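You operate a simulated robot arm through the tools that you are given. There is no shell and no other tool. Be economical: measure what you need, move in short steps, check, and stop when the job is done.

The job below is to be done with a simulated robot arm. You get a single attempt, and the scene is never put back.

JOB
Shut down the mask table and close the black can.
Fine: spray switch off before you push the spray bar back; press the lid on; slide the can straight back to the wall side; the wet pad stays as it is.

Only the result counts: the job must be done as asked and must still hold three seconds after the hand-in. Knocking over, shifting, dropping, spilling or breaking anything else fails it. A push-on lid holds only when it is set on centred and level and pressed home; a screw cap is set on level and turned clockwise until tight.

ROBOT AND FRAMES
A 6-joint arm with a two-finger parallel gripper on a trunk, on a base that drives. Base frame: it is fixed to the floor where the robot stands at the start and does not move with it; the origin is under the middle of the robot, x ahead of it, y to its left, z up; the surface under the hand at the start is at about z = 90.4. Lengths are in cm, angles in rad, forces in N, time in s.
With the tool pointing down near the work surface it reaches from about 34 to 86 cm from the robot's upright axis, wherever it stands. Its first joint turns from -2.007 to 2.007 rad. Places, roughly: spray bar [10, -30, 100]; spray switch [50, 0, 100]; test pad [30, -30, 90]. Payload 3.43 kg.
The TCP is the grasp point between the finger pads, 3.4 cm short of the fingertips. In the tool frame z runs along the fingers and y along their closing line. The gripper opens to 12.8 cm. The fingers are 2.4 cm wide and 1.2 cm thick; the gripper's body (4.8 by 13 cm) begins 9.6 cm behind the TCP.
Orientation is that of the tool frame in the base frame, as [roll, pitch, yaw] about the fixed x, y, z axes, in that order (R = Rz(yaw) Ry(pitch) Rx(roll)). With the fingers straight down and closing along the base's y, the tool's x points along the base's -x, its y along +y and its z along -z.

CONTROLS
- The arm moves only by the tool step_arm. Its argument "increments" is a list of rows, each a list of 7 numbers: the shift along the base's x, y, z in units of 30 mm (1.0 is 30 mm), then the turn, a rotation vector about the base's x, y, z in units of 6 degrees (1.0 is 6 degrees), then the opening in per cent of the stroke, from 0 (shut) to 100 (fully open). In form: [[tx, ty, tz, ax, ay, az, claw], ...]. A call has 1 to 12 rows; each row shifts and turns the commanded pose from where the row before left it. A call with a number of a shift or a turn outside -1 to 1 is refused whole. A row lasts 0.2 s, in which the tool goes at most 5 cm and 0.15 rad; a call with a longer step from one row to the next is refused whole, and so is a gripper value outside its range. Where a pose cannot be reached the arm comes as near as it can. A force on the tool above 60 N (or 10 N above the force at the start of the call, whichever is more), or a blocked arm, ends the call early, and 0.2 s more pass. The fingers move at their own pace (about 10.8 cm/s each) and stop on an object; they squeeze with about 21 N. The grip force told is the motor's: it shows also when the fingers shut on nothing. Time passes only in rows, and 0.2 s behind the last, so rows that do not move let the fingers close. It gives the time, the measured TCP pose, the force on the tool (base axes), the opening and the grip force at its end, in the units of the frame above (readings bear some noise), with the torque about the TCP (base axes, N m) and any sound that the robot's microphone picked up, and new pictures: "show" is both (left out), scene, wrist or none.
- Cameras (640 x 400 px; columns grow to the right, rows downward): "scene" is now at [-2.64, 15.73, 140.47]; the picture's right is [-0.54, -0.84, -0.00], its down [-0.69, 0.44, -0.58] and it looks along [0.49, -0.31, -0.82] (base axes); focal length 214 px, centre (320, 200). "wrist" rides on the gripper at [7.6, -1.1, -16] in the tool frame; the picture's right is [0.15, 0.99, 0.00], its down [-0.88, 0.13, -0.46] and it looks along [-0.45, 0.07, 0.89] (tool axes); focal length 234 px, centre (320, 200). There is no depth. A picture from a camera that has moved, and an enlarged one, comes with that camera's place and axes in the base frame and with its lens.
- lift_body(by): slides the trunk up (or, below 0, down) by that many cm; the arm and the scene camera ride with it, the base frame stays. It gives what a move gives, with no picture.
- drive_base(legs): drives the robot by 1 to 6 legs, each [ahead, turn to the left] in cm and rad, along the robot's own axes; the way and the turn of a leg run together, so that a leg with both is an arc; at most 150 cm and 3.142 rad a leg. The arm and the cameras ride along, it lands a little off, and it stops where it bumps. It gives what a move gives, and a new picture of the scene camera.
- head_to(pan, tilt): turns the head with the scene camera to pan (to the left, within 1.798 rad either way) and tilt (down, from -0.506 to 1.204), counted from straight ahead of the robot. It gives what a move gives, and a new picture of the scene camera.
- zoom(camera, box): a new picture of the part [left, top, right, bottom] of that camera's present view, enlarged. The clock stands still meanwhile.
- close_job(): hands the job in; it is judged then, once.

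Work in short steps. Places have to be worked out from the pictures, the camera data and where the tool is seen: move nearer, look again, correct. Check each grasp and each placing, and mend what went wrong. You have 120 turns and 260 pictures in all, those below and enlarged ones among them. Open the gripper and draw the arm clear of the work before you hand the job in, unless the task says otherwise; then end with one line.

The tools are called after "Emit:" by a JSON object that holds its "fn" and its "kwargs". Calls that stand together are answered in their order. step_arm: Moves the arm, as the interface text tells. Its arguments: {"type":"object","properties":{"increments":{"type":"array","items":{"type":"array","items":{"type":"number"}}},"show":{"type":"string","enum":["both","scene","wrist","none"]}},"required":["increments"]} The other tools are called the same way: lift_body (by) slides the trunk up or down; drive_base (legs) drives the base; head_to (pan, tilt) turns the head that bears the scene camera; zoom (camera, box) takes an enlarged picture of a part of a camera's view; close_job () hands the job in.

At the start:

```text
t: 0.0
position: [17.51, -44.72, 128.45]
orientation: [3.141, -0.001, 3.141]
contact_force: [0.1, -0.2, -0.4]
ft_torque: [0.02, -0.02, 0.02]
finger_gap: 12.8
grip_force: 0.0
trunk travel left (down, up): [-70.0, 9.0]
robot x, y, heading: [0.16, 0.23, 0.0]
head pan, tilt: [-0.572, 0.955]
```

scene: 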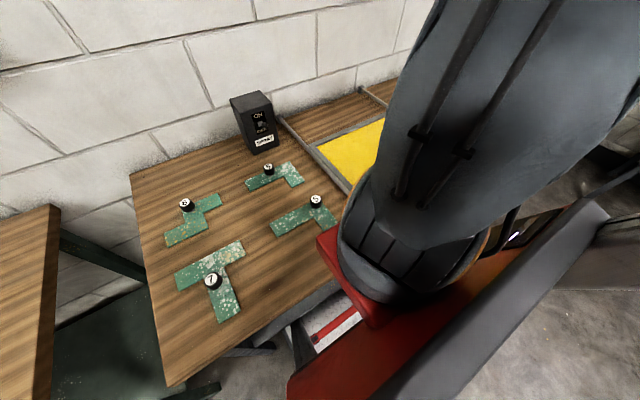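
wrist: 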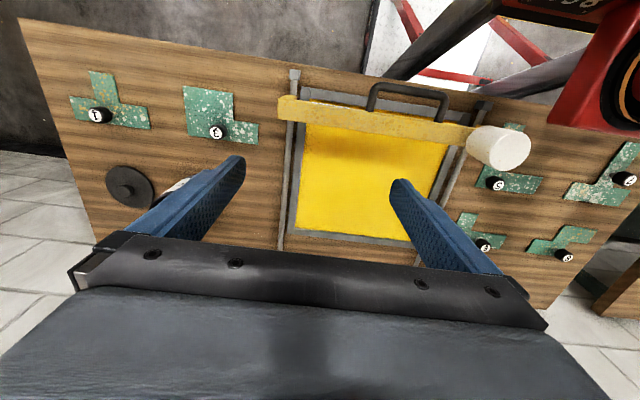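

The wrist view shows a yellow pad with a spray bar across rails, and something dark at left that may be the lid or can. I'll enlarge both views to identify the parts.

Emit:
{"fn": "zoom", "kwargs": {"camera": "wrist", "box": [20, 40, 340, 240]}}

Emit:
{"fn": "zoom", "kwargs": {"camera": "wrist", "box": [260, 50, 640, 290]}}

Emit:
{"fn": "zoom", "kwargs": {"camera": "scene", "box": [210, 70, 400, 190]}}

Emit:
{"fn": "head_to", "kwargs": {"pan": -1.2, "tilt": 0.8}}

```text
2.00 times, centred on (180, 140) of wrist
camera zoom: at [10.01, -45.7, 144.33], right [-0.15, 0.99, 0.0], down [0.88, 0.13, 0.46], along [0.45, 0.07, -0.89], focal length 468 px, centre (600, 320)
```

zoom: 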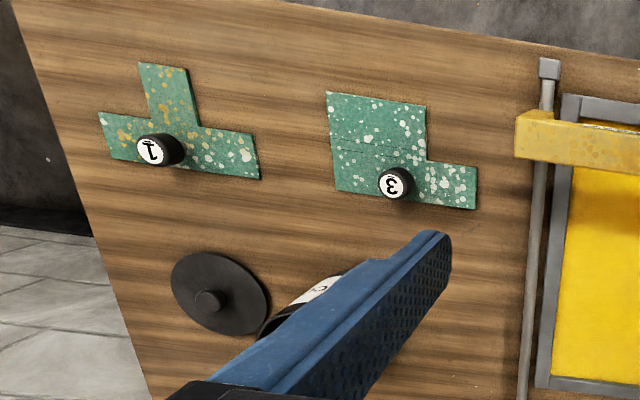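

```text
1.67 times, centred on (450, 170) of wrist
camera zoom: at [10.01, -45.7, 144.33], right [-0.15, 0.99, 0.0], down [0.88, 0.13, 0.46], along [0.45, 0.07, -0.89], focal length 390 px, centre (103, 250)
```

zoom: 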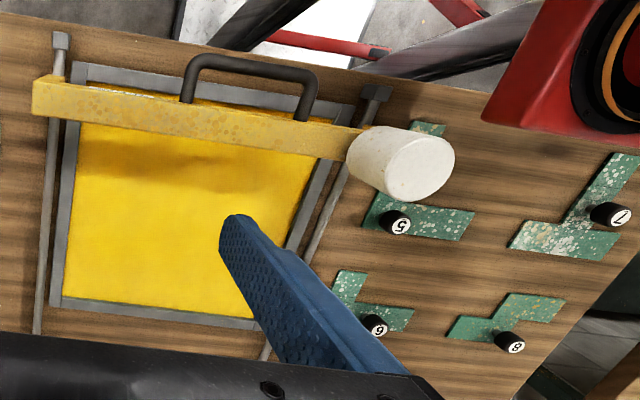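

```text
3.33 times, centred on (305, 130) of scene
camera zoom: at [-2.64, 15.73, 140.47], right [-0.54, -0.84, 0.0], down [-0.69, 0.44, -0.58], along [0.49, -0.31, -0.82], focal length 715 px, centre (370, 433)
```

zoom: 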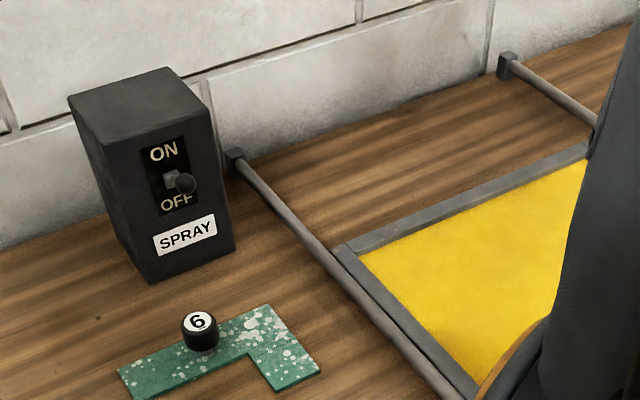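

```text
t: 1.0
position: [17.64, -44.56, 128.39]
orientation: [3.14, 0.0, 3.14]
contact_force: [-0.1, -0.5, 0.8]
ft_torque: [0.02, 0.0, 0.01]
finger_gap: 12.79
grip_force: 0.0
trunk travel left (down, up): [-70.0, 9.0]
robot x, y, heading: [0.05, 0.25, -0.003]
head pan, tilt: [-1.201, 0.799]
camera scene: at [-5.8, 12.13, 141.66], right [-0.93, -0.36, 0.0], down [-0.26, 0.67, -0.7], along [0.25, -0.65, -0.72], focal length 214 px, centre (320, 200)
```

scene: 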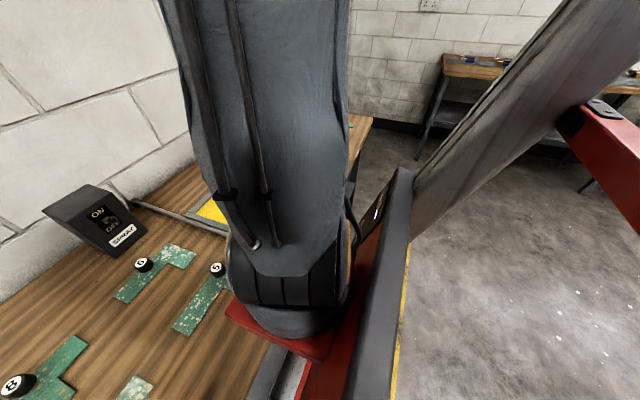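

The switch box is near x=55, y=0 and its lever is around z=101. I'll zoom in to read the lever's state.

Emit:
{"fn": "zoom", "kwargs": {"camera": "scene", "box": [30, 170, 170, 270]}}

Emit:
{"fn": "step_arm", "kwargs": {"increments": [[0.3, 1, 0, 0, 0, 0, 60], [0.3, 1, 0, 0, 0, 0, 30], [0.3, 1, 0, 0, 0, 0, 0], [0.3, 1, 0, 0, 0, 0, 0], [0.3, 1, 0, 0, 0, 0, 0], [0.3, 1, 0, 0, 0, 0, 0], [0.3, 1, 0, 0, 0, 0, 0], [0.3, 1, 0, 0, 0, 0, 0], [0.3, 1, 0, 0, 0, 0, 0], [0.3, 1, 0, 0, 0, 0, 0], [0.3, 1, 0, 0, 0, 0, 0], [0.3, 1, 0, 0, 0, 0, 0]]}}

```text
4.00 times, centred on (100, 220) of scene
camera zoom: at [-5.8, 12.13, 141.66], right [-0.93, -0.36, 0.0], down [-0.26, 0.67, -0.7], along [0.25, -0.65, -0.72], focal length 858 px, centre (1200, 120)
```

zoom: 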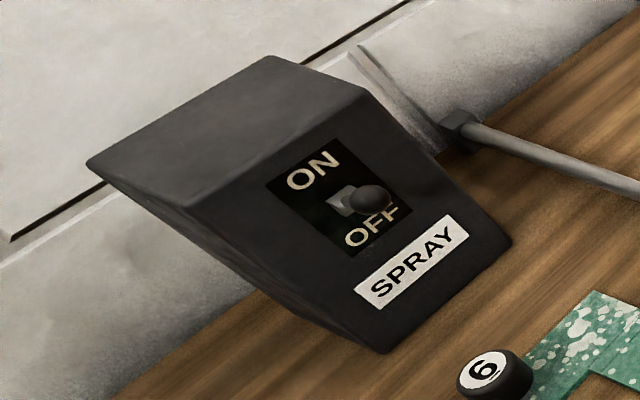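

```text
t: 3.6
position: [32.68, -11.85, 127.58]
orientation: [3.139, -0.003, 3.141]
contact_force: [0.0, -0.3, -0.1]
ft_torque: [-0.01, -0.03, 0.01]
finger_gap: 0.0
grip_force: 21.4
out of reach, approached as far as the arm can: row 7, 8, 9, 10, 11, 12
trunk travel left (down, up): [-70.0, 9.0]
robot x, y, heading: [-0.04, -0.09, 0.001]
head pan, tilt: [-1.201, 0.799]
camera scene: at [-5.81, 12.13, 141.67], right [-0.93, -0.36, 0.0], down [-0.26, 0.67, -0.7], along [0.25, -0.65, -0.72], focal length 214 px, centre (320, 200)
camera wrist: at [25.13, -12.94, 143.49], right [-0.15, 0.99, 0.0], down [0.88, 0.13, 0.45], along [0.45, 0.07, -0.89], focal length 234 px, centre (320, 200)
```

scene: 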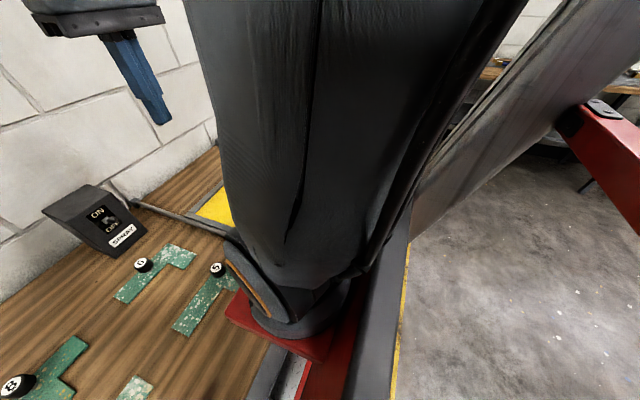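
wrist: 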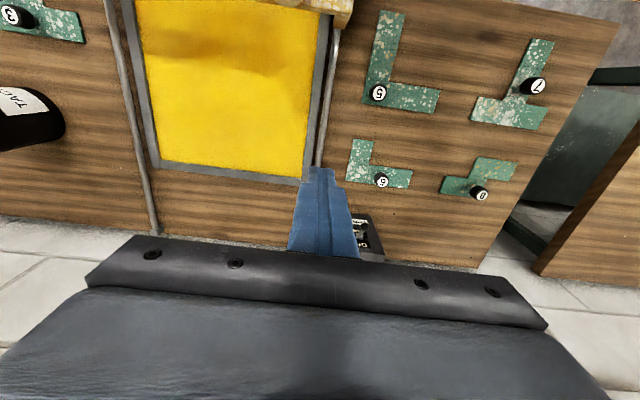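

The arm is near its inner reach limit, so I'll move outward (+x) toward the switch while staying above the box.

Emit:
{"fn": "step_arm", "kwargs": {"increments": [[1, 0, 0, 0, 0, 0, 0], [1, 0, 0, 0, 0, 0, 0], [1, 0, 0, 0, 0, 0, 0], [0, 0, -1, 0, 0, 0, 0], [0, 0, -1, 0, 0, 0, 0]]}}

```text
t: 4.8
position: [41.86, -11.64, 121.56]
orientation: [-3.141, 0.0, 3.141]
contact_force: [-0.2, 0.6, 0.0]
ft_torque: [0.01, 0.0, 0.02]
finger_gap: 0.0
grip_force: 20.8
trunk travel left (down, up): [-70.0, 9.0]
robot x, y, heading: [0.22, -0.05, -0.003]
head pan, tilt: [-1.201, 0.799]
camera scene: at [-5.82, 12.14, 141.66], right [-0.93, -0.36, 0.0], down [-0.26, 0.67, -0.7], along [0.25, -0.65, -0.72], focal length 214 px, centre (320, 200)
camera wrist: at [34.18, -12.66, 137.43], right [-0.15, 0.99, 0.0], down [0.88, 0.13, 0.46], along [0.45, 0.07, -0.89], focal length 234 px, centre (320, 200)
```

scene: 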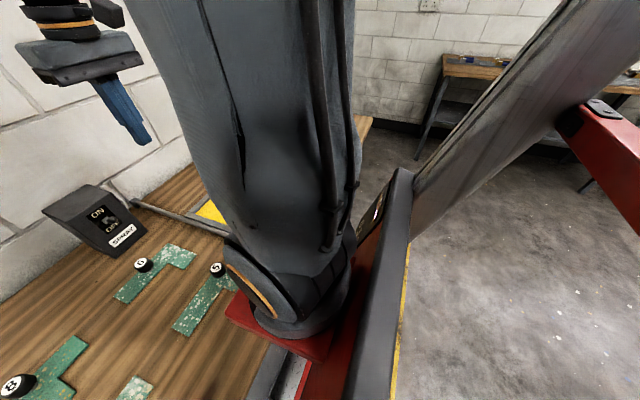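
wrist: 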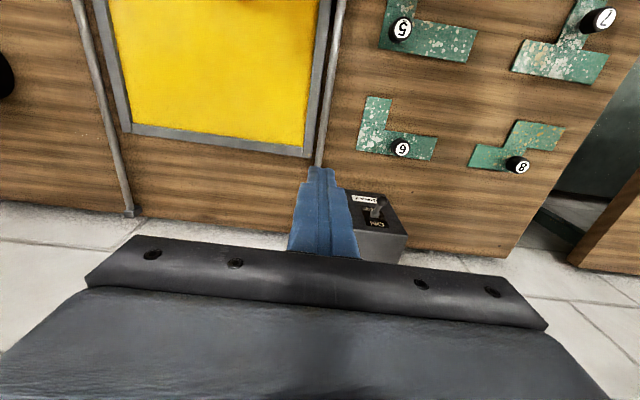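

The wrist view now shows the switch from above, so I'll enlarge it to locate the knob.

Emit:
{"fn": "zoom", "kwargs": {"camera": "wrist", "box": [320, 170, 440, 270]}}

Emit:
{"fn": "zoom", "kwargs": {"camera": "scene", "box": [80, 195, 150, 255]}}

```text
4.00 times, centred on (380, 220) of wrist
camera zoom: at [34.18, -12.66, 137.43], right [-0.15, 0.99, 0.0], down [0.88, 0.13, 0.46], along [0.45, 0.07, -0.89], focal length 937 px, centre (80, 120)
```

zoom: 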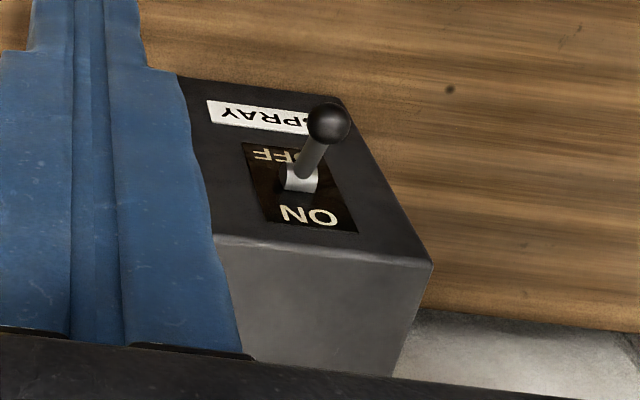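

```text
6.67 times, centred on (115, 225) of scene
camera zoom: at [-5.82, 12.14, 141.66], right [-0.93, -0.36, 0.0], down [-0.26, 0.67, -0.7], along [0.25, -0.65, -0.72], focal length 1430 px, centre (1687, 33)
```

zoom: 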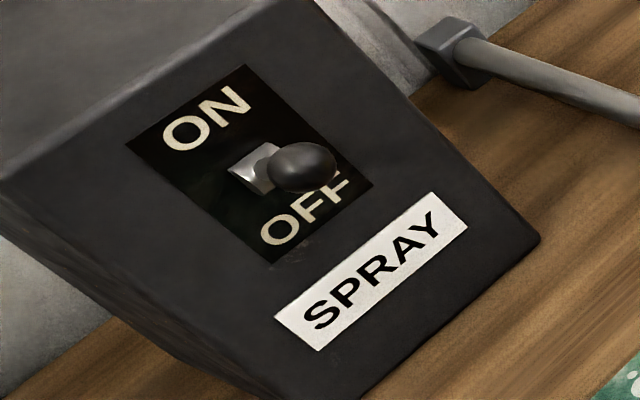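

Triangulation puts the knob at about (50.5, 0.35, 102.4). The lever is tilted up, so the spray is ON. I'll move the closed fingers above the knob and then press down.

Emit:
{"fn": "step_arm", "kwargs": {"increments": [[0.73, 1, -0.6, 0, 0, 0, 0], [0.73, 1, -0.6, 0, 0, 0, 0], [0.73, 1, -0.6, 0, 0, 0, 0], [0.73, 1, -0.6, 0, 0, 0, 0], [0, 0, 0, 0, 0, 0, 0]]}}

```text
t: 6.0
position: [50.45, 0.2, 114.54]
orientation: [3.141, 0.0, 3.141]
contact_force: [-0.2, -0.5, 0.2]
ft_torque: [-0.03, -0.01, 0.04]
finger_gap: 0.0
grip_force: 21.4
trunk travel left (down, up): [-70.0, 9.0]
robot x, y, heading: [0.34, -0.41, 0.0]
head pan, tilt: [-1.201, 0.799]
camera scene: at [-5.8, 12.15, 141.67], right [-0.93, -0.36, 0.0], down [-0.26, 0.67, -0.7], along [0.25, -0.65, -0.72], focal length 214 px, centre (320, 200)
camera wrist: at [42.85, -0.8, 130.38], right [-0.15, 0.99, 0.0], down [0.88, 0.13, 0.46], along [0.45, 0.07, -0.89], focal length 234 px, centre (320, 200)
```

scene: 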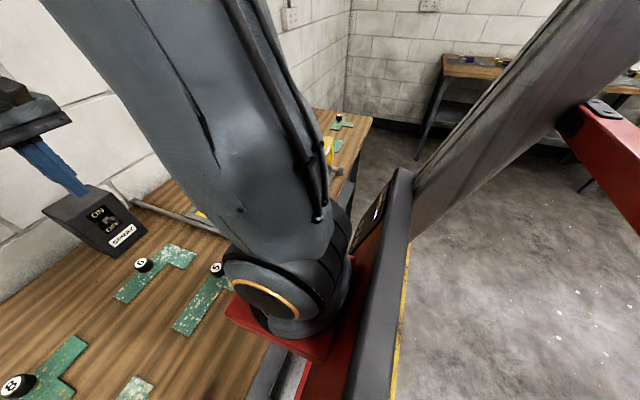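
wrist: 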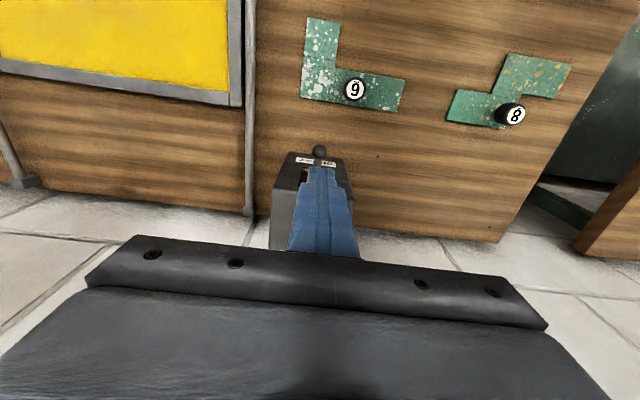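

The fingertips are about 9 cm above the knob and aligned with it. I'll press down slowly.

Emit:
{"fn": "step_arm", "kwargs": {"increments": [[0, 0, -0.8, 0, 0, 0, 0], [0, 0, -0.8, 0, 0, 0, 0], [0, 0, -0.6, 0, 0, 0, 0], [0, 0, -0.3, 0, 0, 0, 0], [0, 0, -0.3, 0, 0, 0, 0], [0, 0, -0.3, 0, 0, 0, 0], [0, 0, -0.3, 0, 0, 0, 0], [0, 0, -0.3, 0, 0, 0, 0], [0, 0, 0, 0, 0, 0, 0]]}}

```text
t: 8.2
position: [50.5, 0.22, 103.8]
orientation: [-3.14, 0.005, -3.141]
contact_force: [-16.0, 1.4, 29.4]
ft_torque: [0.0, 0.18, -0.06]
finger_gap: 0.02
grip_force: 21.6
trunk travel left (down, up): [-70.0, 9.0]
robot x, y, heading: [0.07, -0.07, 0.001]
head pan, tilt: [-1.201, 0.799]
stopped in row 9: the force on the tool passed its limit at 62 N (the readings are from after the stop); the commanded pose is now the measured one
camera scene: at [-6.01, 12.14, 141.65], right [-0.93, -0.36, 0.0], down [-0.26, 0.67, -0.7], along [0.25, -0.65, -0.72], focal length 214 px, centre (320, 200)
camera wrist: at [42.72, -0.79, 119.55], right [-0.15, 0.99, 0.0], down [0.88, 0.13, 0.46], along [0.46, 0.07, -0.89], focal length 234 px, centre (320, 200)
```

scene: 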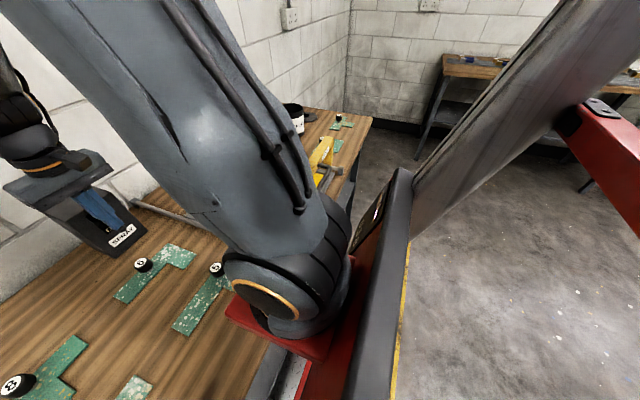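
wrist: 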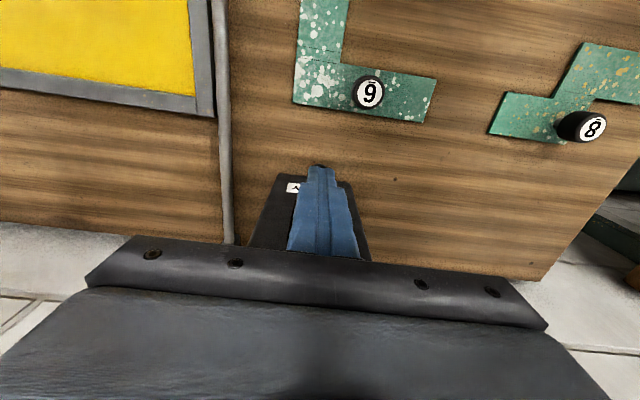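

The force limit was reached, so the lever is probably at its lower stop. I'll rise clear and check.

Emit:
{"fn": "step_arm", "kwargs": {"increments": [[0, 0, 1, 0, 0, 0, 0], [0, 0, 1, 0, 0, 0, 0], [0, 0, 1, 0, 0, 0, 0], [0, -1, 1, 0, 0, 0, 0], [0, -1, 1, 0, 0, 0, 0], [0, -1, 1, 0, 0, 0, 0], [-0.8, -1, 0, 0, 0, 0, 0], [-0.8, 0, 0, 0, 0, 0, 0], [-0.8, 0, 0, 0, 0, 0, 0]], "show": "none"}}

Emit:
{"fn": "zoom", "kwargs": {"camera": "scene", "box": [80, 195, 150, 255]}}

Emit:
{"fn": "zoom", "kwargs": {"camera": "wrist", "box": [320, 140, 480, 270]}}

```text
t: 10.2
position: [43.44, -11.81, 121.57]
orientation: [3.141, 0.004, -3.141]
contact_force: [0.7, 0.4, -0.8]
ft_torque: [0.02, 0.05, 0.01]
finger_gap: 0.01
grip_force: 21.3
trunk travel left (down, up): [-70.0, 9.0]
robot x, y, heading: [-0.3, -0.19, -0.005]
head pan, tilt: [-1.201, 0.799]
```

```text
6.67 times, centred on (115, 225) of scene
camera zoom: at [-5.78, 12.13, 141.67], right [-0.93, -0.36, 0.0], down [-0.26, 0.67, -0.7], along [0.25, -0.65, -0.72], focal length 1430 px, centre (1687, 33)
```

zoom: 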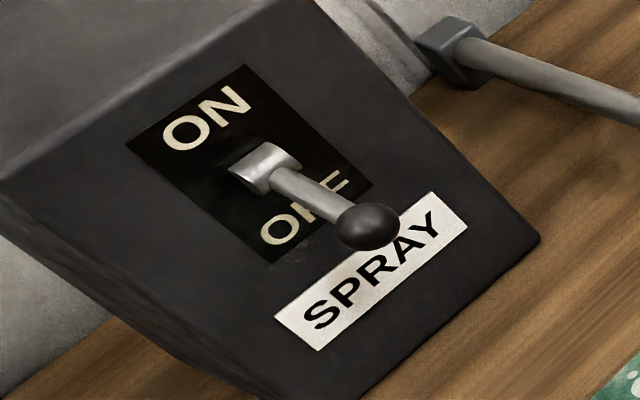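

```text
3.08 times, centred on (400, 205) of wrist
camera zoom: at [35.78, -12.78, 137.38], right [-0.15, 0.99, 0.0], down [0.88, 0.13, 0.46], along [0.46, 0.07, -0.89], focal length 720 px, centre (74, 185)
```

zoom: 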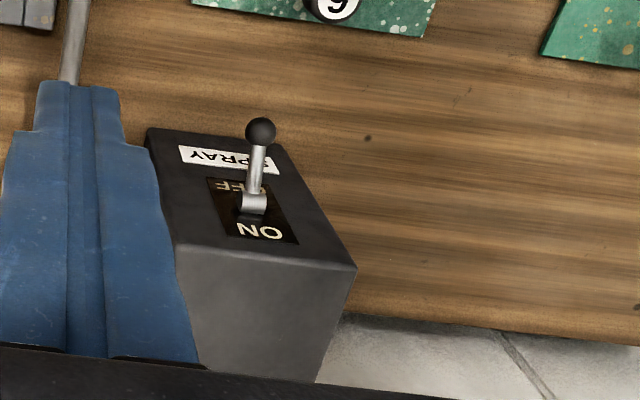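

The switch is now OFF. The bar's handle at about (10, -30) is inside the arm's minimum reach, so I'll back the base up and look again.

Emit:
{"fn": "drive_base", "kwargs": {"legs": [[-20, 0]]}}

Emit:
{"fn": "head_to", "kwargs": {"pan": -0.9, "tilt": 0.85}}

```text
t: 11.8
position: [23.22, -11.7, 121.5]
orientation: [3.14, 0.005, 3.139]
contact_force: [0.0, -0.3, 0.6]
ft_torque: [-0.01, 0.01, -0.01]
finger_gap: 0.0
grip_force: 20.6
trunk travel left (down, up): [-70.0, 9.0]
robot x, y, heading: [-20.31, -0.25, -0.005]
head pan, tilt: [-1.201, 0.799]
camera scene: at [-25.93, 12.15, 141.66], right [-0.93, -0.36, 0.0], down [-0.26, 0.67, -0.7], along [0.25, -0.65, -0.72], focal length 214 px, centre (320, 200)
```

scene: 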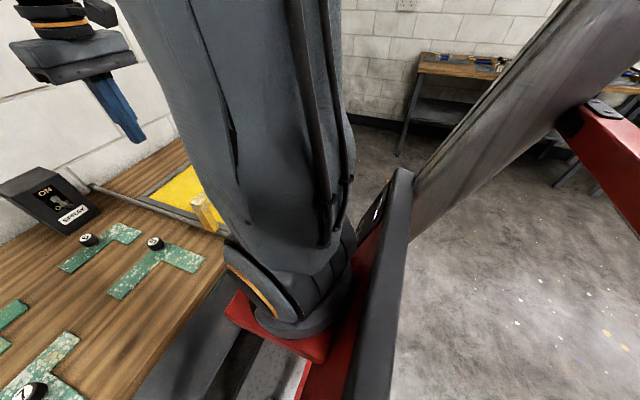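

```text
t: 12.6
position: [23.31, -11.75, 121.58]
orientation: [-3.14, 0.005, 3.141]
contact_force: [0.7, 0.5, 0.2]
ft_torque: [0.01, -0.03, 0.0]
finger_gap: 0.01
grip_force: 20.9
trunk travel left (down, up): [-70.0, 9.0]
robot x, y, heading: [-20.12, 0.01, 0.0]
head pan, tilt: [-0.901, 0.85]
camera scene: at [-24.01, 13.54, 141.26], right [-0.78, -0.62, 0.0], down [-0.47, 0.59, -0.66], along [0.41, -0.52, -0.75], focal length 214 px, centre (320, 200)
```

scene: 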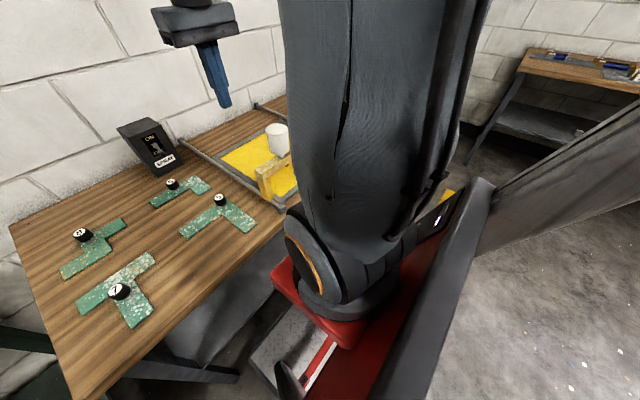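

The base backed up cleanly. Next I'll move the hand over the handle region and look with the wrist camera.

Emit:
{"fn": "step_arm", "kwargs": {"increments": [[-0.2, -1, 0, 0, 0, 0, 0], [-0.2, -1, 0, 0, 0, 0, 0], [-0.4, -1, 0, 0, 0, 0, 0], [-0.6, -1, 0, 0, 0, 0, 0], [-0.6, -1, 0, 0, 0, 0, 0], [-0.6, -1, 0, 0, 0, 0, 0], [0, 0, 0, 0, 0, 0, 0]]}}

```text
t: 14.2
position: [15.61, -29.68, 121.51]
orientation: [-3.14, 0.005, -3.14]
contact_force: [0.2, 0.0, 0.4]
ft_torque: [0.04, 0.02, 0.0]
finger_gap: 0.01
grip_force: 21.2
trunk travel left (down, up): [-70.0, 9.0]
robot x, y, heading: [-20.32, -0.05, 0.001]
head pan, tilt: [-0.901, 0.85]
camera scene: at [-24.01, 13.53, 141.26], right [-0.78, -0.62, 0.0], down [-0.47, 0.59, -0.66], along [0.41, -0.52, -0.75], focal length 214 px, centre (320, 200)
camera wrist: at [7.9, -30.82, 137.36], right [-0.15, 0.99, 0.0], down [0.88, 0.13, 0.46], along [0.46, 0.07, -0.89], focal length 234 px, centre (320, 200)
```

scene: 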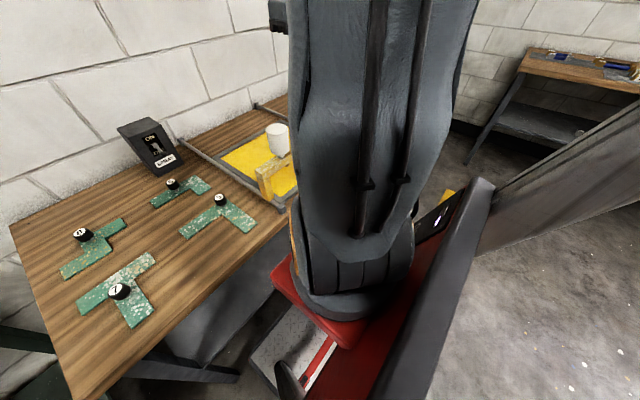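
wrist: 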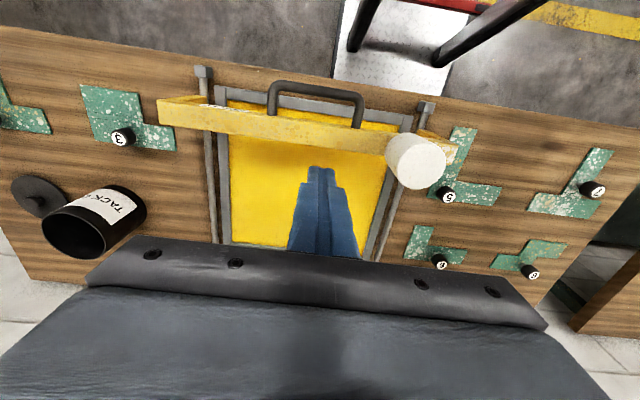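

The handle's outer rung is at about (9.7, -30.8, 100.3), with the bar just beyond it and its centre at y≈-30.8. I'll bring the closed fingers down on the robot side of the handle.

Emit:
{"fn": "step_arm", "kwargs": {"increments": [[-0.9, -0.1, 0, 0, 0, 0, 0], [-0.9, -0.1, 0, 0, 0, 0, 0], [-0.9, -0.1, 0, 0, 0, 0, 0], [-0.8, -0.07, 0, 0, 0, 0, 0], [0, 0, -1, 0, 0, 0, 0], [0, 0, -1, 0, 0, 0, 0], [0, 0, -1, 0, 0, 0, 0], [0, 0, -1, 0, 0, 0, 0], [0, 0, -0.5, 0, 0, 0, 0], [0, 0, 0, 0, 0, 0, 0]]}}

```text
t: 16.4
position: [5.15, -30.78, 108.18]
orientation: [3.141, 0.003, 3.138]
contact_force: [0.4, -0.4, -0.3]
ft_torque: [0.01, 0.0, 0.02]
finger_gap: 0.01
grip_force: 20.9
trunk travel left (down, up): [-70.0, 9.0]
robot x, y, heading: [-20.11, -0.36, 0.001]
head pan, tilt: [-0.901, 0.85]
camera scene: at [-24.01, 13.54, 141.26], right [-0.78, -0.62, 0.0], down [-0.47, 0.59, -0.66], along [0.41, -0.52, -0.75], focal length 214 px, centre (320, 200)
camera wrist: at [-2.52, -31.83, 124.02], right [-0.15, 0.99, 0.0], down [0.88, 0.13, 0.46], along [0.46, 0.07, -0.89], focal length 234 px, centre (320, 200)
```

scene: 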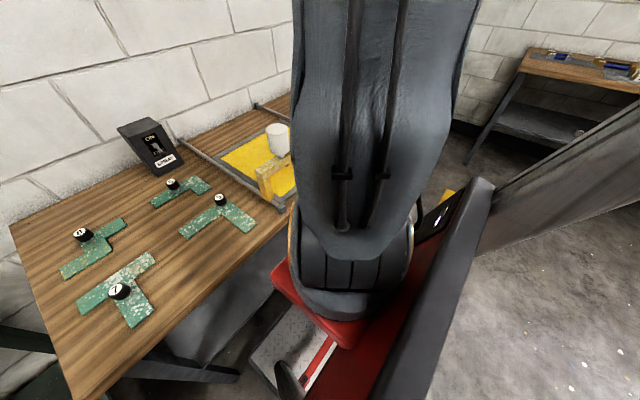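
wrist: 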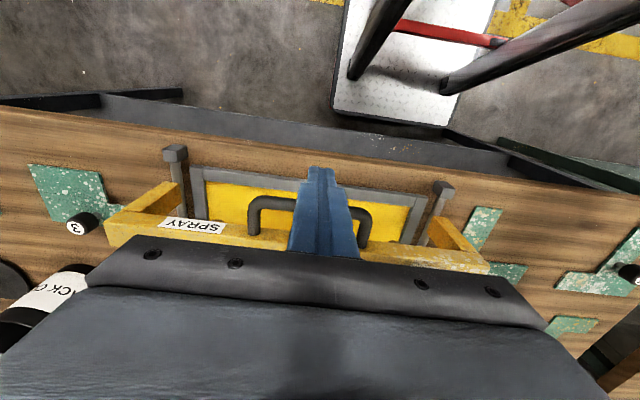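

The fingers are clear on the near side of the handle at y=-30.8. I'll lower them to handle height and start pushing gently.

Emit:
{"fn": "step_arm", "kwargs": {"increments": [[0, 0, -0.9, 0, 0, 0, 0], [0, 0, -0.9, 0, 0, 0, 0], [0, 0, -0.4, 0, 0, 0, 0], [0.5, 0, 0, 0, 0, 0, 0], [0.5, 0, 0, 0, 0, 0, 0], [0.5, 0, 0, 0, 0, 0, 0], [0.5, 0, 0, 0, 0, 0, 0], [0.5, 0, 0, 0, 0, 0, 0], [0, 0, 0, 0, 0, 0, 0]]}}

```text
t: 18.4
position: [12.56, -30.82, 101.32]
orientation: [-3.141, 0.005, -3.141]
contact_force: [0.6, -0.8, 0.1]
ft_torque: [0.0, -0.02, 0.02]
finger_gap: 0.0
grip_force: 21.3
trunk travel left (down, up): [-70.0, 9.0]
robot x, y, heading: [-20.03, 0.04, 0.002]
head pan, tilt: [-0.901, 0.85]
camera scene: at [-24.01, 13.54, 141.26], right [-0.78, -0.62, 0.0], down [-0.47, 0.59, -0.66], along [0.41, -0.52, -0.75], focal length 214 px, centre (320, 200)
camera wrist: at [4.89, -31.8, 117.22], right [-0.15, 0.99, 0.0], down [0.88, 0.13, 0.46], along [0.46, 0.07, -0.89], focal length 234 px, centre (320, 200)
```

scene: 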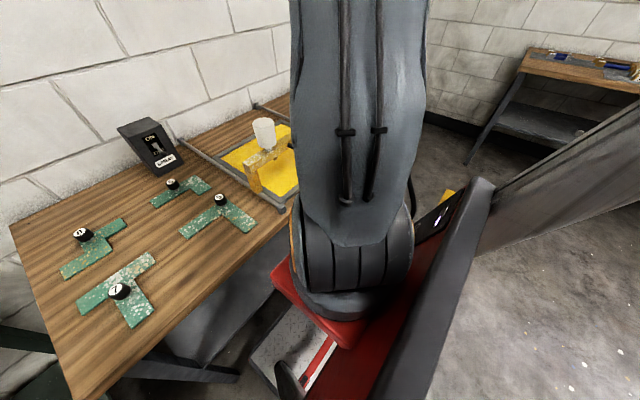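
wrist: 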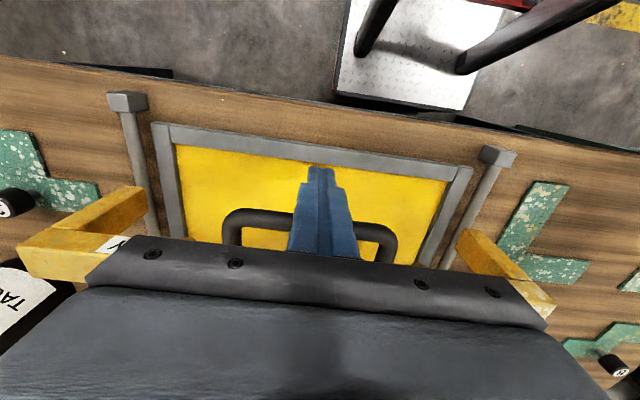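

The bar has started moving, but the bottle looks slightly tilted. I'll zoom in to check before going on.

Emit:
{"fn": "zoom", "kwargs": {"camera": "scene", "box": [210, 100, 310, 210]}}

Emit:
{"fn": "zoom", "kwargs": {"camera": "wrist", "box": [100, 80, 560, 320]}}

```text
3.64 times, centred on (260, 155) of scene
camera zoom: at [-24.01, 13.54, 141.26], right [-0.78, -0.62, 0.0], down [-0.47, 0.59, -0.66], along [0.41, -0.52, -0.75], focal length 780 px, centre (538, 364)
```

zoom: 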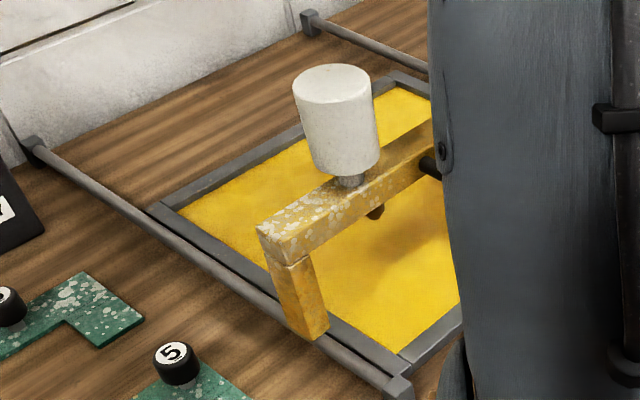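

```text
1.39 times, centred on (330, 200) of wrist
camera zoom: at [4.89, -31.8, 117.22], right [-0.15, 0.99, 0.0], down [0.88, 0.13, 0.46], along [0.46, 0.07, -0.89], focal length 326 px, centre (306, 200)
```

zoom: 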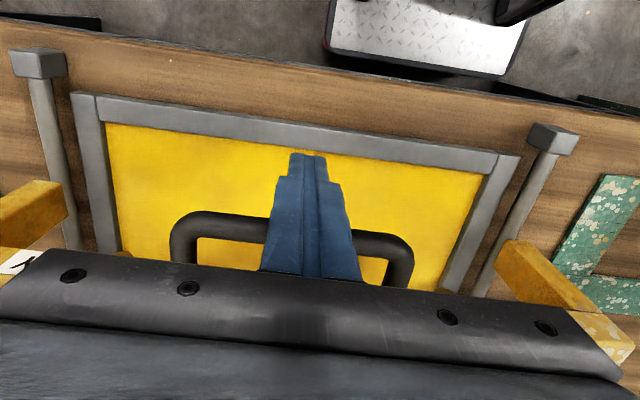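

The bar is upright and slides with almost no resistance, so I'll keep pushing toward the wall.

Emit:
{"fn": "step_arm", "kwargs": {"increments": [[0.7, 0, 0, 0, 0, 0, 0], [0.7, 0, 0, 0, 0, 0, 0], [0.7, 0, 0, 0, 0, 0, 0], [0.7, 0, 0, 0, 0, 0, 0], [0.7, 0, 0, 0, 0, 0, 0], [0.7, 0, 0, 0, 0, 0, 0], [0.7, 0, 0, 0, 0, 0, 0], [0.7, 0, 0, 0, 0, 0, 0], [0.6, 0, 0, 0, 0, 0, 0], [0.5, 0, 0, 0, 0, 0, 0], [0.4, 0, 0, 0, 0, 0, 0], [0, 0, 0, 0, 0, 0, 0]]}}

```text
t: 21.0
position: [33.81, -30.99, 101.45]
orientation: [3.141, 0.004, 3.141]
contact_force: [-0.4, -0.3, 0.3]
ft_torque: [-0.01, -0.03, 0.0]
finger_gap: 0.0
grip_force: 20.8
trunk travel left (down, up): [-70.0, 9.0]
robot x, y, heading: [-20.0, 0.34, 0.002]
head pan, tilt: [-0.901, 0.85]
camera scene: at [-24.0, 13.54, 141.26], right [-0.78, -0.62, 0.0], down [-0.47, 0.59, -0.66], along [0.41, -0.52, -0.75], focal length 214 px, centre (320, 200)
camera wrist: at [26.13, -31.96, 117.33], right [-0.15, 0.99, 0.0], down [0.88, 0.13, 0.46], along [0.46, 0.07, -0.89], focal length 234 px, centre (320, 200)
```

scene: 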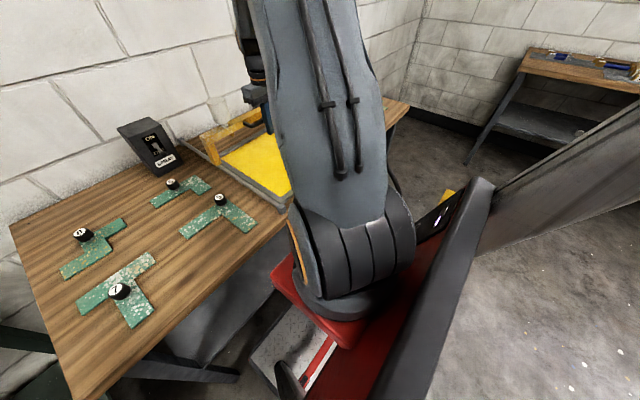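
wrist: 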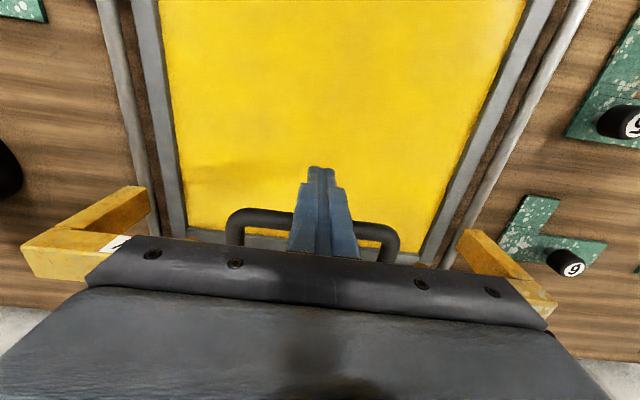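

The bar is tracking straight. I'll push the last stretch more slowly until it meets the end stop.

Emit:
{"fn": "step_arm", "kwargs": {"increments": [[0.4, 0, 0, 0, 0, 0, 0], [0.4, 0, 0, 0, 0, 0, 0], [0.3, 0, 0, 0, 0, 0, 0], [0.3, 0, 0, 0, 0, 0, 0], [0.3, 0, 0, 0, 0, 0, 0], [0.3, 0, 0, 0, 0, 0, 0], [0.3, 0, 0, 0, 0, 0, 0], [0.3, 0, 0, 0, 0, 0, 0], [0, 0, 0, 0, 0, 0, 0]]}}

```text
t: 23.0
position: [41.61, -30.86, 101.6]
orientation: [-3.141, 0.005, 3.14]
contact_force: [-1.2, 0.2, -0.1]
ft_torque: [0.01, 0.01, -0.04]
finger_gap: 0.0
grip_force: 21.5
trunk travel left (down, up): [-70.0, 9.0]
robot x, y, heading: [-20.24, -0.06, -0.003]
head pan, tilt: [-0.901, 0.85]
camera scene: at [-24.01, 13.53, 141.26], right [-0.78, -0.62, 0.0], down [-0.47, 0.59, -0.66], along [0.41, -0.52, -0.75], focal length 214 px, centre (320, 200)
camera wrist: at [33.89, -31.85, 117.34], right [-0.15, 0.99, 0.0], down [0.88, 0.13, 0.46], along [0.46, 0.07, -0.89], focal length 234 px, centre (320, 200)
```

scene: 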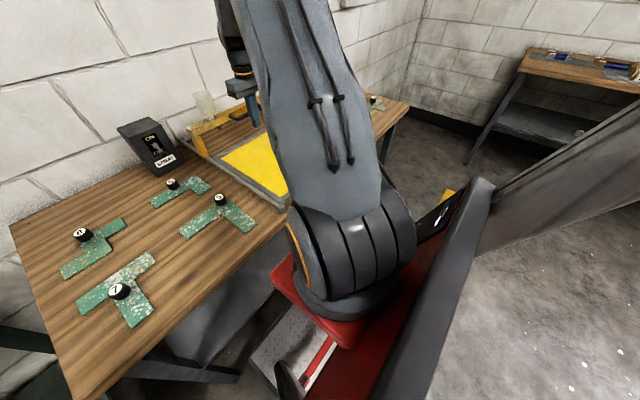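
wrist: 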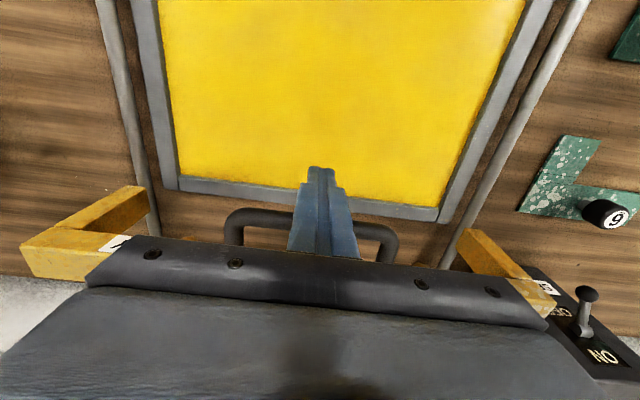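

The bar's right end is coming close to the switch box, so I'll check the clearance before pushing further.

Emit:
{"fn": "zoom", "kwargs": {"camera": "scene", "box": [110, 80, 270, 190]}}

Emit:
{"fn": "zoom", "kwargs": {"camera": "wrist", "box": [440, 200, 640, 380]}}

```text
3.64 times, centred on (190, 135) of scene
camera zoom: at [-24.01, 13.53, 141.26], right [-0.78, -0.62, 0.0], down [-0.47, 0.59, -0.66], along [0.41, -0.52, -0.75], focal length 780 px, centre (793, 436)
```

zoom: 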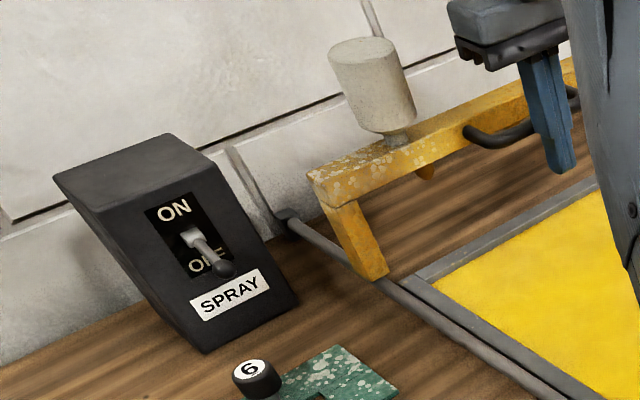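

```text
2.22 times, centred on (540, 290) of wrist
camera zoom: at [33.89, -31.85, 117.34], right [-0.15, 0.99, 0.0], down [0.88, 0.13, 0.46], along [0.46, 0.07, -0.89], focal length 520 px, centre (-169, 0)
```

zoom: 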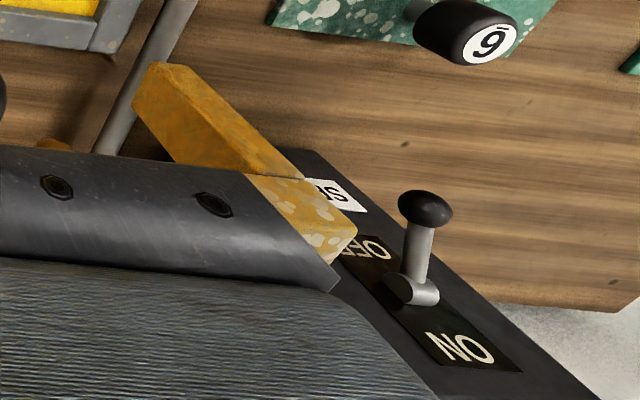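

There's room between the bar and the box, and about 8 cm of rail left. I'll continue slowly.

Emit:
{"fn": "step_arm", "kwargs": {"increments": [[0.3, 0, 0, 0, 0, 0, 0], [0.3, 0, 0, 0, 0, 0, 0], [0.3, 0, 0, 0, 0, 0, 0], [0.2, 0, 0, 0, 0, 0, 0], [0.2, 0, 0, 0, 0, 0, 0], [0.2, 0, 0, 0, 0, 0, 0], [0.2, 0, 0, 0, 0, 0, 0], [0.2, 0, 0, 0, 0, 0, 0], [0, 0, 0, 0, 0, 0, 0]]}}

Emit:
{"fn": "zoom", "kwargs": {"camera": "scene", "box": [110, 80, 270, 190]}}

```text
t: 25.0
position: [47.34, -30.97, 101.4]
orientation: [3.141, 0.006, 3.141]
contact_force: [-0.7, -0.7, -0.9]
ft_torque: [0.0, -0.05, -0.04]
finger_gap: 0.03
grip_force: 20.9
trunk travel left (down, up): [-70.0, 9.0]
robot x, y, heading: [-19.96, 0.28, -0.004]
head pan, tilt: [-0.901, 0.85]
camera scene: at [-24.0, 13.53, 141.26], right [-0.78, -0.62, 0.0], down [-0.47, 0.59, -0.66], along [0.41, -0.52, -0.75], focal length 214 px, centre (320, 200)
camera wrist: at [39.6, -31.89, 117.22], right [-0.15, 0.99, 0.0], down [0.88, 0.13, 0.46], along [0.46, 0.07, -0.89], focal length 234 px, centre (320, 200)
```

scene: 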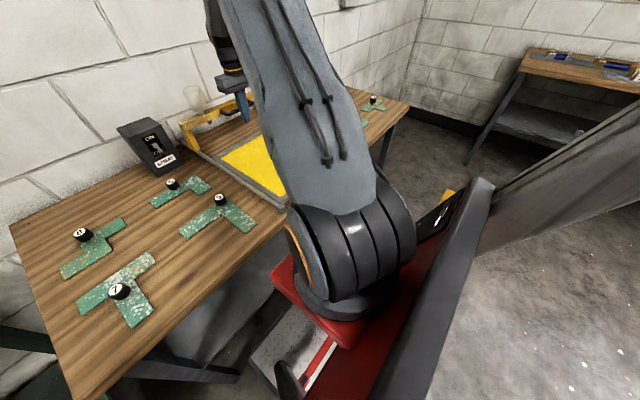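
wrist: 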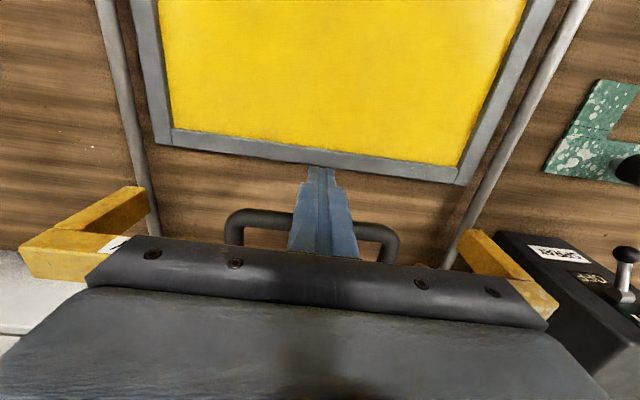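

```text
3.64 times, centred on (190, 135) of scene
camera zoom: at [-24.0, 13.53, 141.26], right [-0.78, -0.62, 0.0], down [-0.47, 0.59, -0.66], along [0.41, -0.52, -0.75], focal length 780 px, centre (793, 436)
```

zoom: 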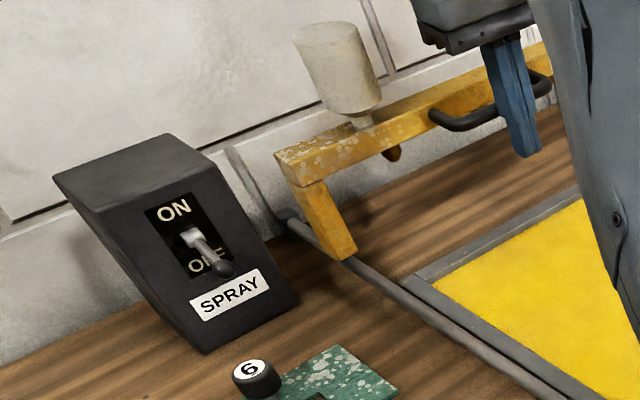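

Still no contact, so I'll keep pushing slowly to the stop.

Emit:
{"fn": "step_arm", "kwargs": {"increments": [[0.2, 0, 0, 0, 0, 0, 0], [0.2, 0, 0, 0, 0, 0, 0], [0.2, 0, 0, 0, 0, 0, 0], [0.2, 0, 0, 0, 0, 0, 0], [0.2, 0, 0, 0, 0, 0, 0], [0.2, 0, 0, 0, 0, 0, 0], [0.2, 0, 0, 0, 0, 0, 0], [0.2, 0, 0, 0, 0, 0, 0], [0.2, 0, 0, 0, 0, 0, 0], [0, 0, 0, 0, 0, 0, 0]]}}

Emit:
{"fn": "zoom", "kwargs": {"camera": "scene", "box": [110, 80, 270, 190]}}

```text
t: 27.0
position: [51.7, -30.86, 101.36]
orientation: [3.137, -0.014, 3.138]
contact_force: [-22.4, 6.1, 9.7]
ft_torque: [-0.13, -0.47, -0.06]
finger_gap: 0.01
grip_force: 20.3
trunk travel left (down, up): [-70.0, 9.0]
robot x, y, heading: [-20.11, -0.06, 0.0]
head pan, tilt: [-0.901, 0.85]
stopped in row 10: the force on the tool passed its limit at 67 N (the readings are from after the stop); the commanded pose is now the measured one
camera scene: at [-24.24, 13.6, 141.26], right [-0.79, -0.62, 0.0], down [-0.46, 0.59, -0.66], along [0.41, -0.52, -0.75], focal length 214 px, centre (320, 200)
camera wrist: at [44.25, -32.06, 117.3], right [-0.14, 0.99, 0.01], down [0.89, 0.12, 0.44], along [0.44, 0.07, -0.9], focal length 234 px, centre (320, 200)
```

scene: 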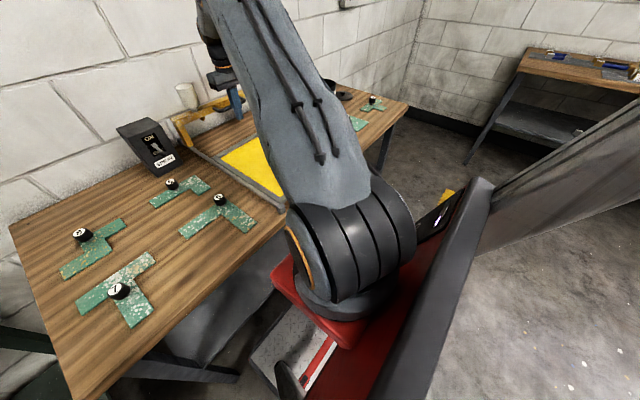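
wrist: 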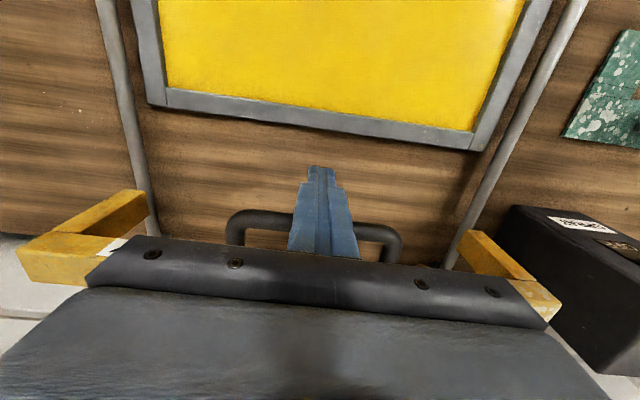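

```text
3.64 times, centred on (190, 135) of scene
camera zoom: at [-24.24, 13.6, 141.26], right [-0.79, -0.62, 0.0], down [-0.46, 0.59, -0.66], along [0.41, -0.52, -0.75], focal length 780 px, centre (793, 436)
```

zoom: 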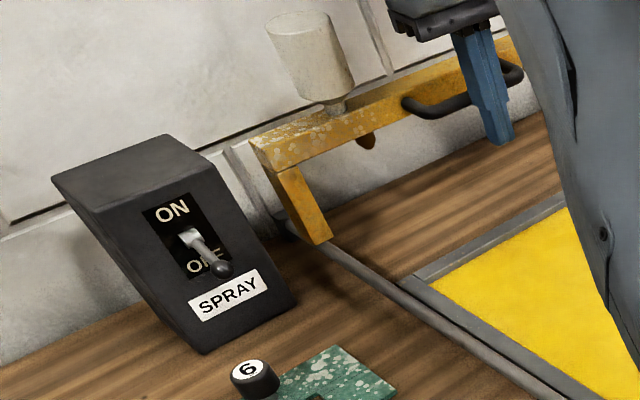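

The bar has reached its end stop. I'll back off, rise and retract for driving.

Emit:
{"fn": "step_arm", "kwargs": {"increments": [[-0.5, 0, 0, 0, 0, 0, 0], [-0.8, 0, 0, 0, 0, 0, 0], [0, 0, 1, 0, 0, 0, 0], [0, 0, 1, 0, 0, 0, 0], [0, 0, 1, 0, 0, 0, 0], [0, 0, 1, 0, 0, 0, 0], [0, 0, 1, 0, 0, 0, 0], [-1, 0, 1, 0, 0, 0, 0], [-1, 0, 1, 0, 0, 0, 0], [-1, 0, 1, 0, 0, 0, 0], [-1, 0, 0, 0, 0, 0, 0], [-1, 0, 0, 0, 0, 0, 0]], "show": "wrist"}}

```text
t: 29.6
position: [33.11, -31.15, 125.04]
orientation: [3.135, -0.012, 3.139]
contact_force: [0.8, 0.6, 0.1]
ft_torque: [0.01, 0.03, -0.03]
finger_gap: 0.0
grip_force: 21.0
trunk travel left (down, up): [-70.0, 9.0]
robot x, y, heading: [-20.04, -0.16, 0.002]
head pan, tilt: [-0.901, 0.85]
camera wrist: at [25.48, -32.14, 141.06], right [-0.14, 0.99, 0.01], down [0.89, 0.13, 0.45], along [0.44, 0.07, -0.89], focal length 234 px, centre (320, 200)
```

wrist: 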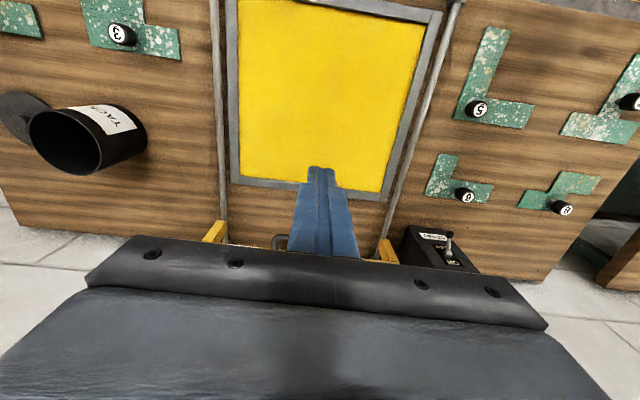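

The can is open at about (39, -71), with its lid lying beside it. I'll back up slightly, turn right, drive along the table and turn back to face it.

Emit:
{"fn": "drive_base", "kwargs": {"legs": [[-12, 0], [0, -1.571], [72, 0], [0, 1.571]]}}

Emit:
{"fn": "head_to", "kwargs": {"pan": -0.15, "tilt": 0.8}}

```text
t: 42.1
position: [18.36, -103.44, 125.16]
orientation: [3.136, -0.011, 3.129]
contact_force: [-0.2, -0.3, 0.0]
ft_torque: [0.0, -0.01, -0.02]
finger_gap: 0.0
grip_force: 21.4
trunk travel left (down, up): [-70.0, 9.0]
robot x, y, heading: [-34.33, -71.76, -0.014]
head pan, tilt: [-0.901, 0.85]
camera scene: at [-38.18, -58.32, 141.26], right [-0.79, -0.61, 0.0], down [-0.46, 0.59, -0.66], along [0.4, -0.52, -0.75], focal length 214 px, centre (320, 200)
```

scene: 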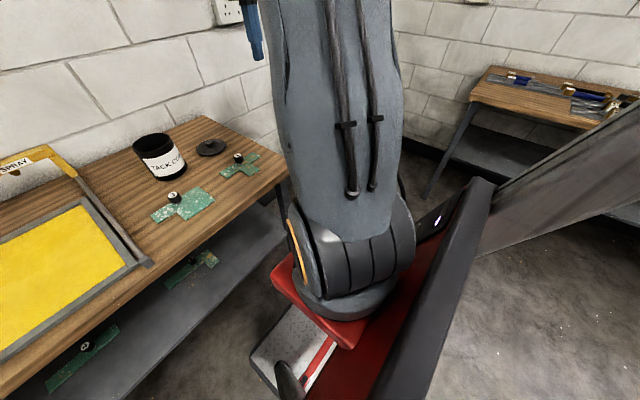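

```text
t: 43.2
position: [18.35, -103.53, 125.13]
orientation: [3.136, -0.011, 3.127]
contact_force: [0.6, -0.2, 0.6]
ft_torque: [0.02, 0.01, 0.06]
finger_gap: 0.0
grip_force: 20.9
trunk travel left (down, up): [-70.0, 9.0]
robot x, y, heading: [-34.59, -71.95, -0.009]
head pan, tilt: [-0.15, 0.799]
camera scene: at [-35.0, -53.44, 141.67], right [-0.16, -0.99, 0.0], down [-0.71, 0.12, -0.7], along [0.69, -0.11, -0.72], focal length 214 px, centre (320, 200)
```

scene: 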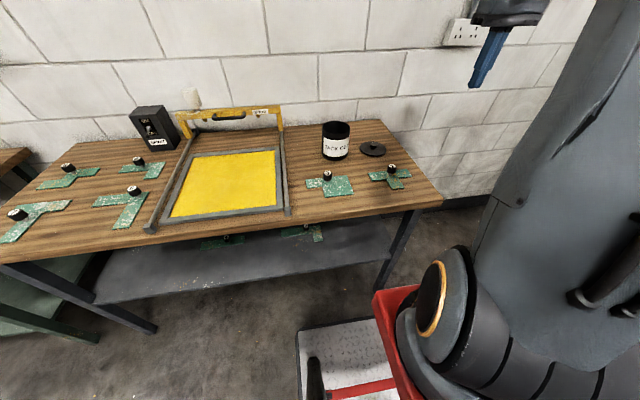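

I have a clear overview now. I'll drive forward 20 cm so the can and lid are in comfortable reach, then zoom on them.

Emit:
{"fn": "drive_base", "kwargs": {"legs": [[20, 0]]}}

Emit:
{"fn": "zoom", "kwargs": {"camera": "scene", "box": [290, 80, 450, 200]}}

```text
t: 44.9
position: [34.8, -104.98, 124.97]
orientation: [3.136, -0.011, 3.095]
contact_force: [1.3, 1.0, 0.9]
ft_torque: [-0.01, 0.03, 0.0]
finger_gap: 0.0
grip_force: 21.0
trunk travel left (down, up): [-70.0, 9.0]
robot x, y, heading: [-16.84, -70.84, -0.088]
head pan, tilt: [-0.15, 0.799]
stopped in leg 1: the robot was blocked; the commanded pose is now the measured one
camera scene: at [-15.89, -52.5, 141.66], right [-0.24, -0.97, 0.0], down [-0.7, 0.17, -0.7], along [0.68, -0.17, -0.72], focal length 214 px, centre (320, 200)
```

scene: 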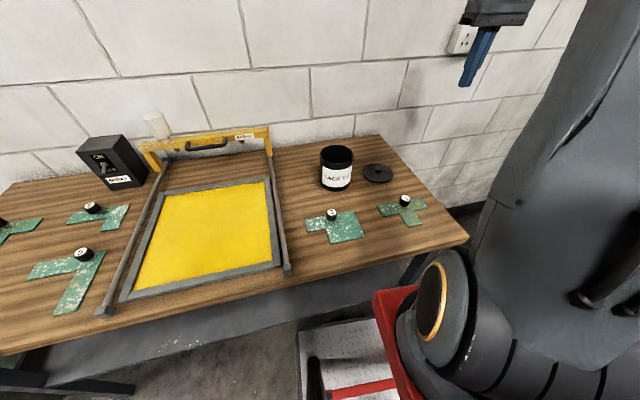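

```text
3.33 times, centred on (370, 140) of scene
camera zoom: at [-15.89, -52.5, 141.66], right [-0.24, -0.97, 0.0], down [-0.7, 0.17, -0.7], along [0.68, -0.17, -0.72], focal length 715 px, centre (153, 400)
```

zoom: 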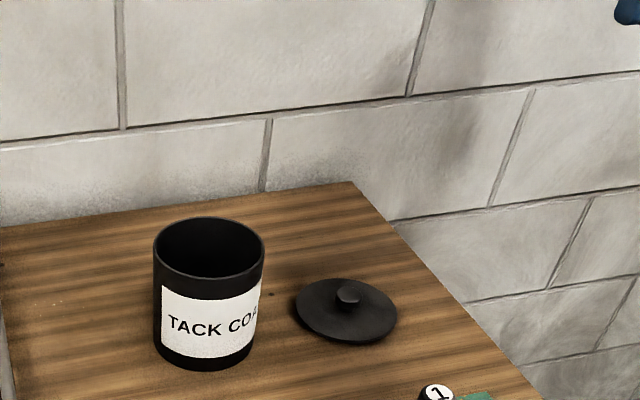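

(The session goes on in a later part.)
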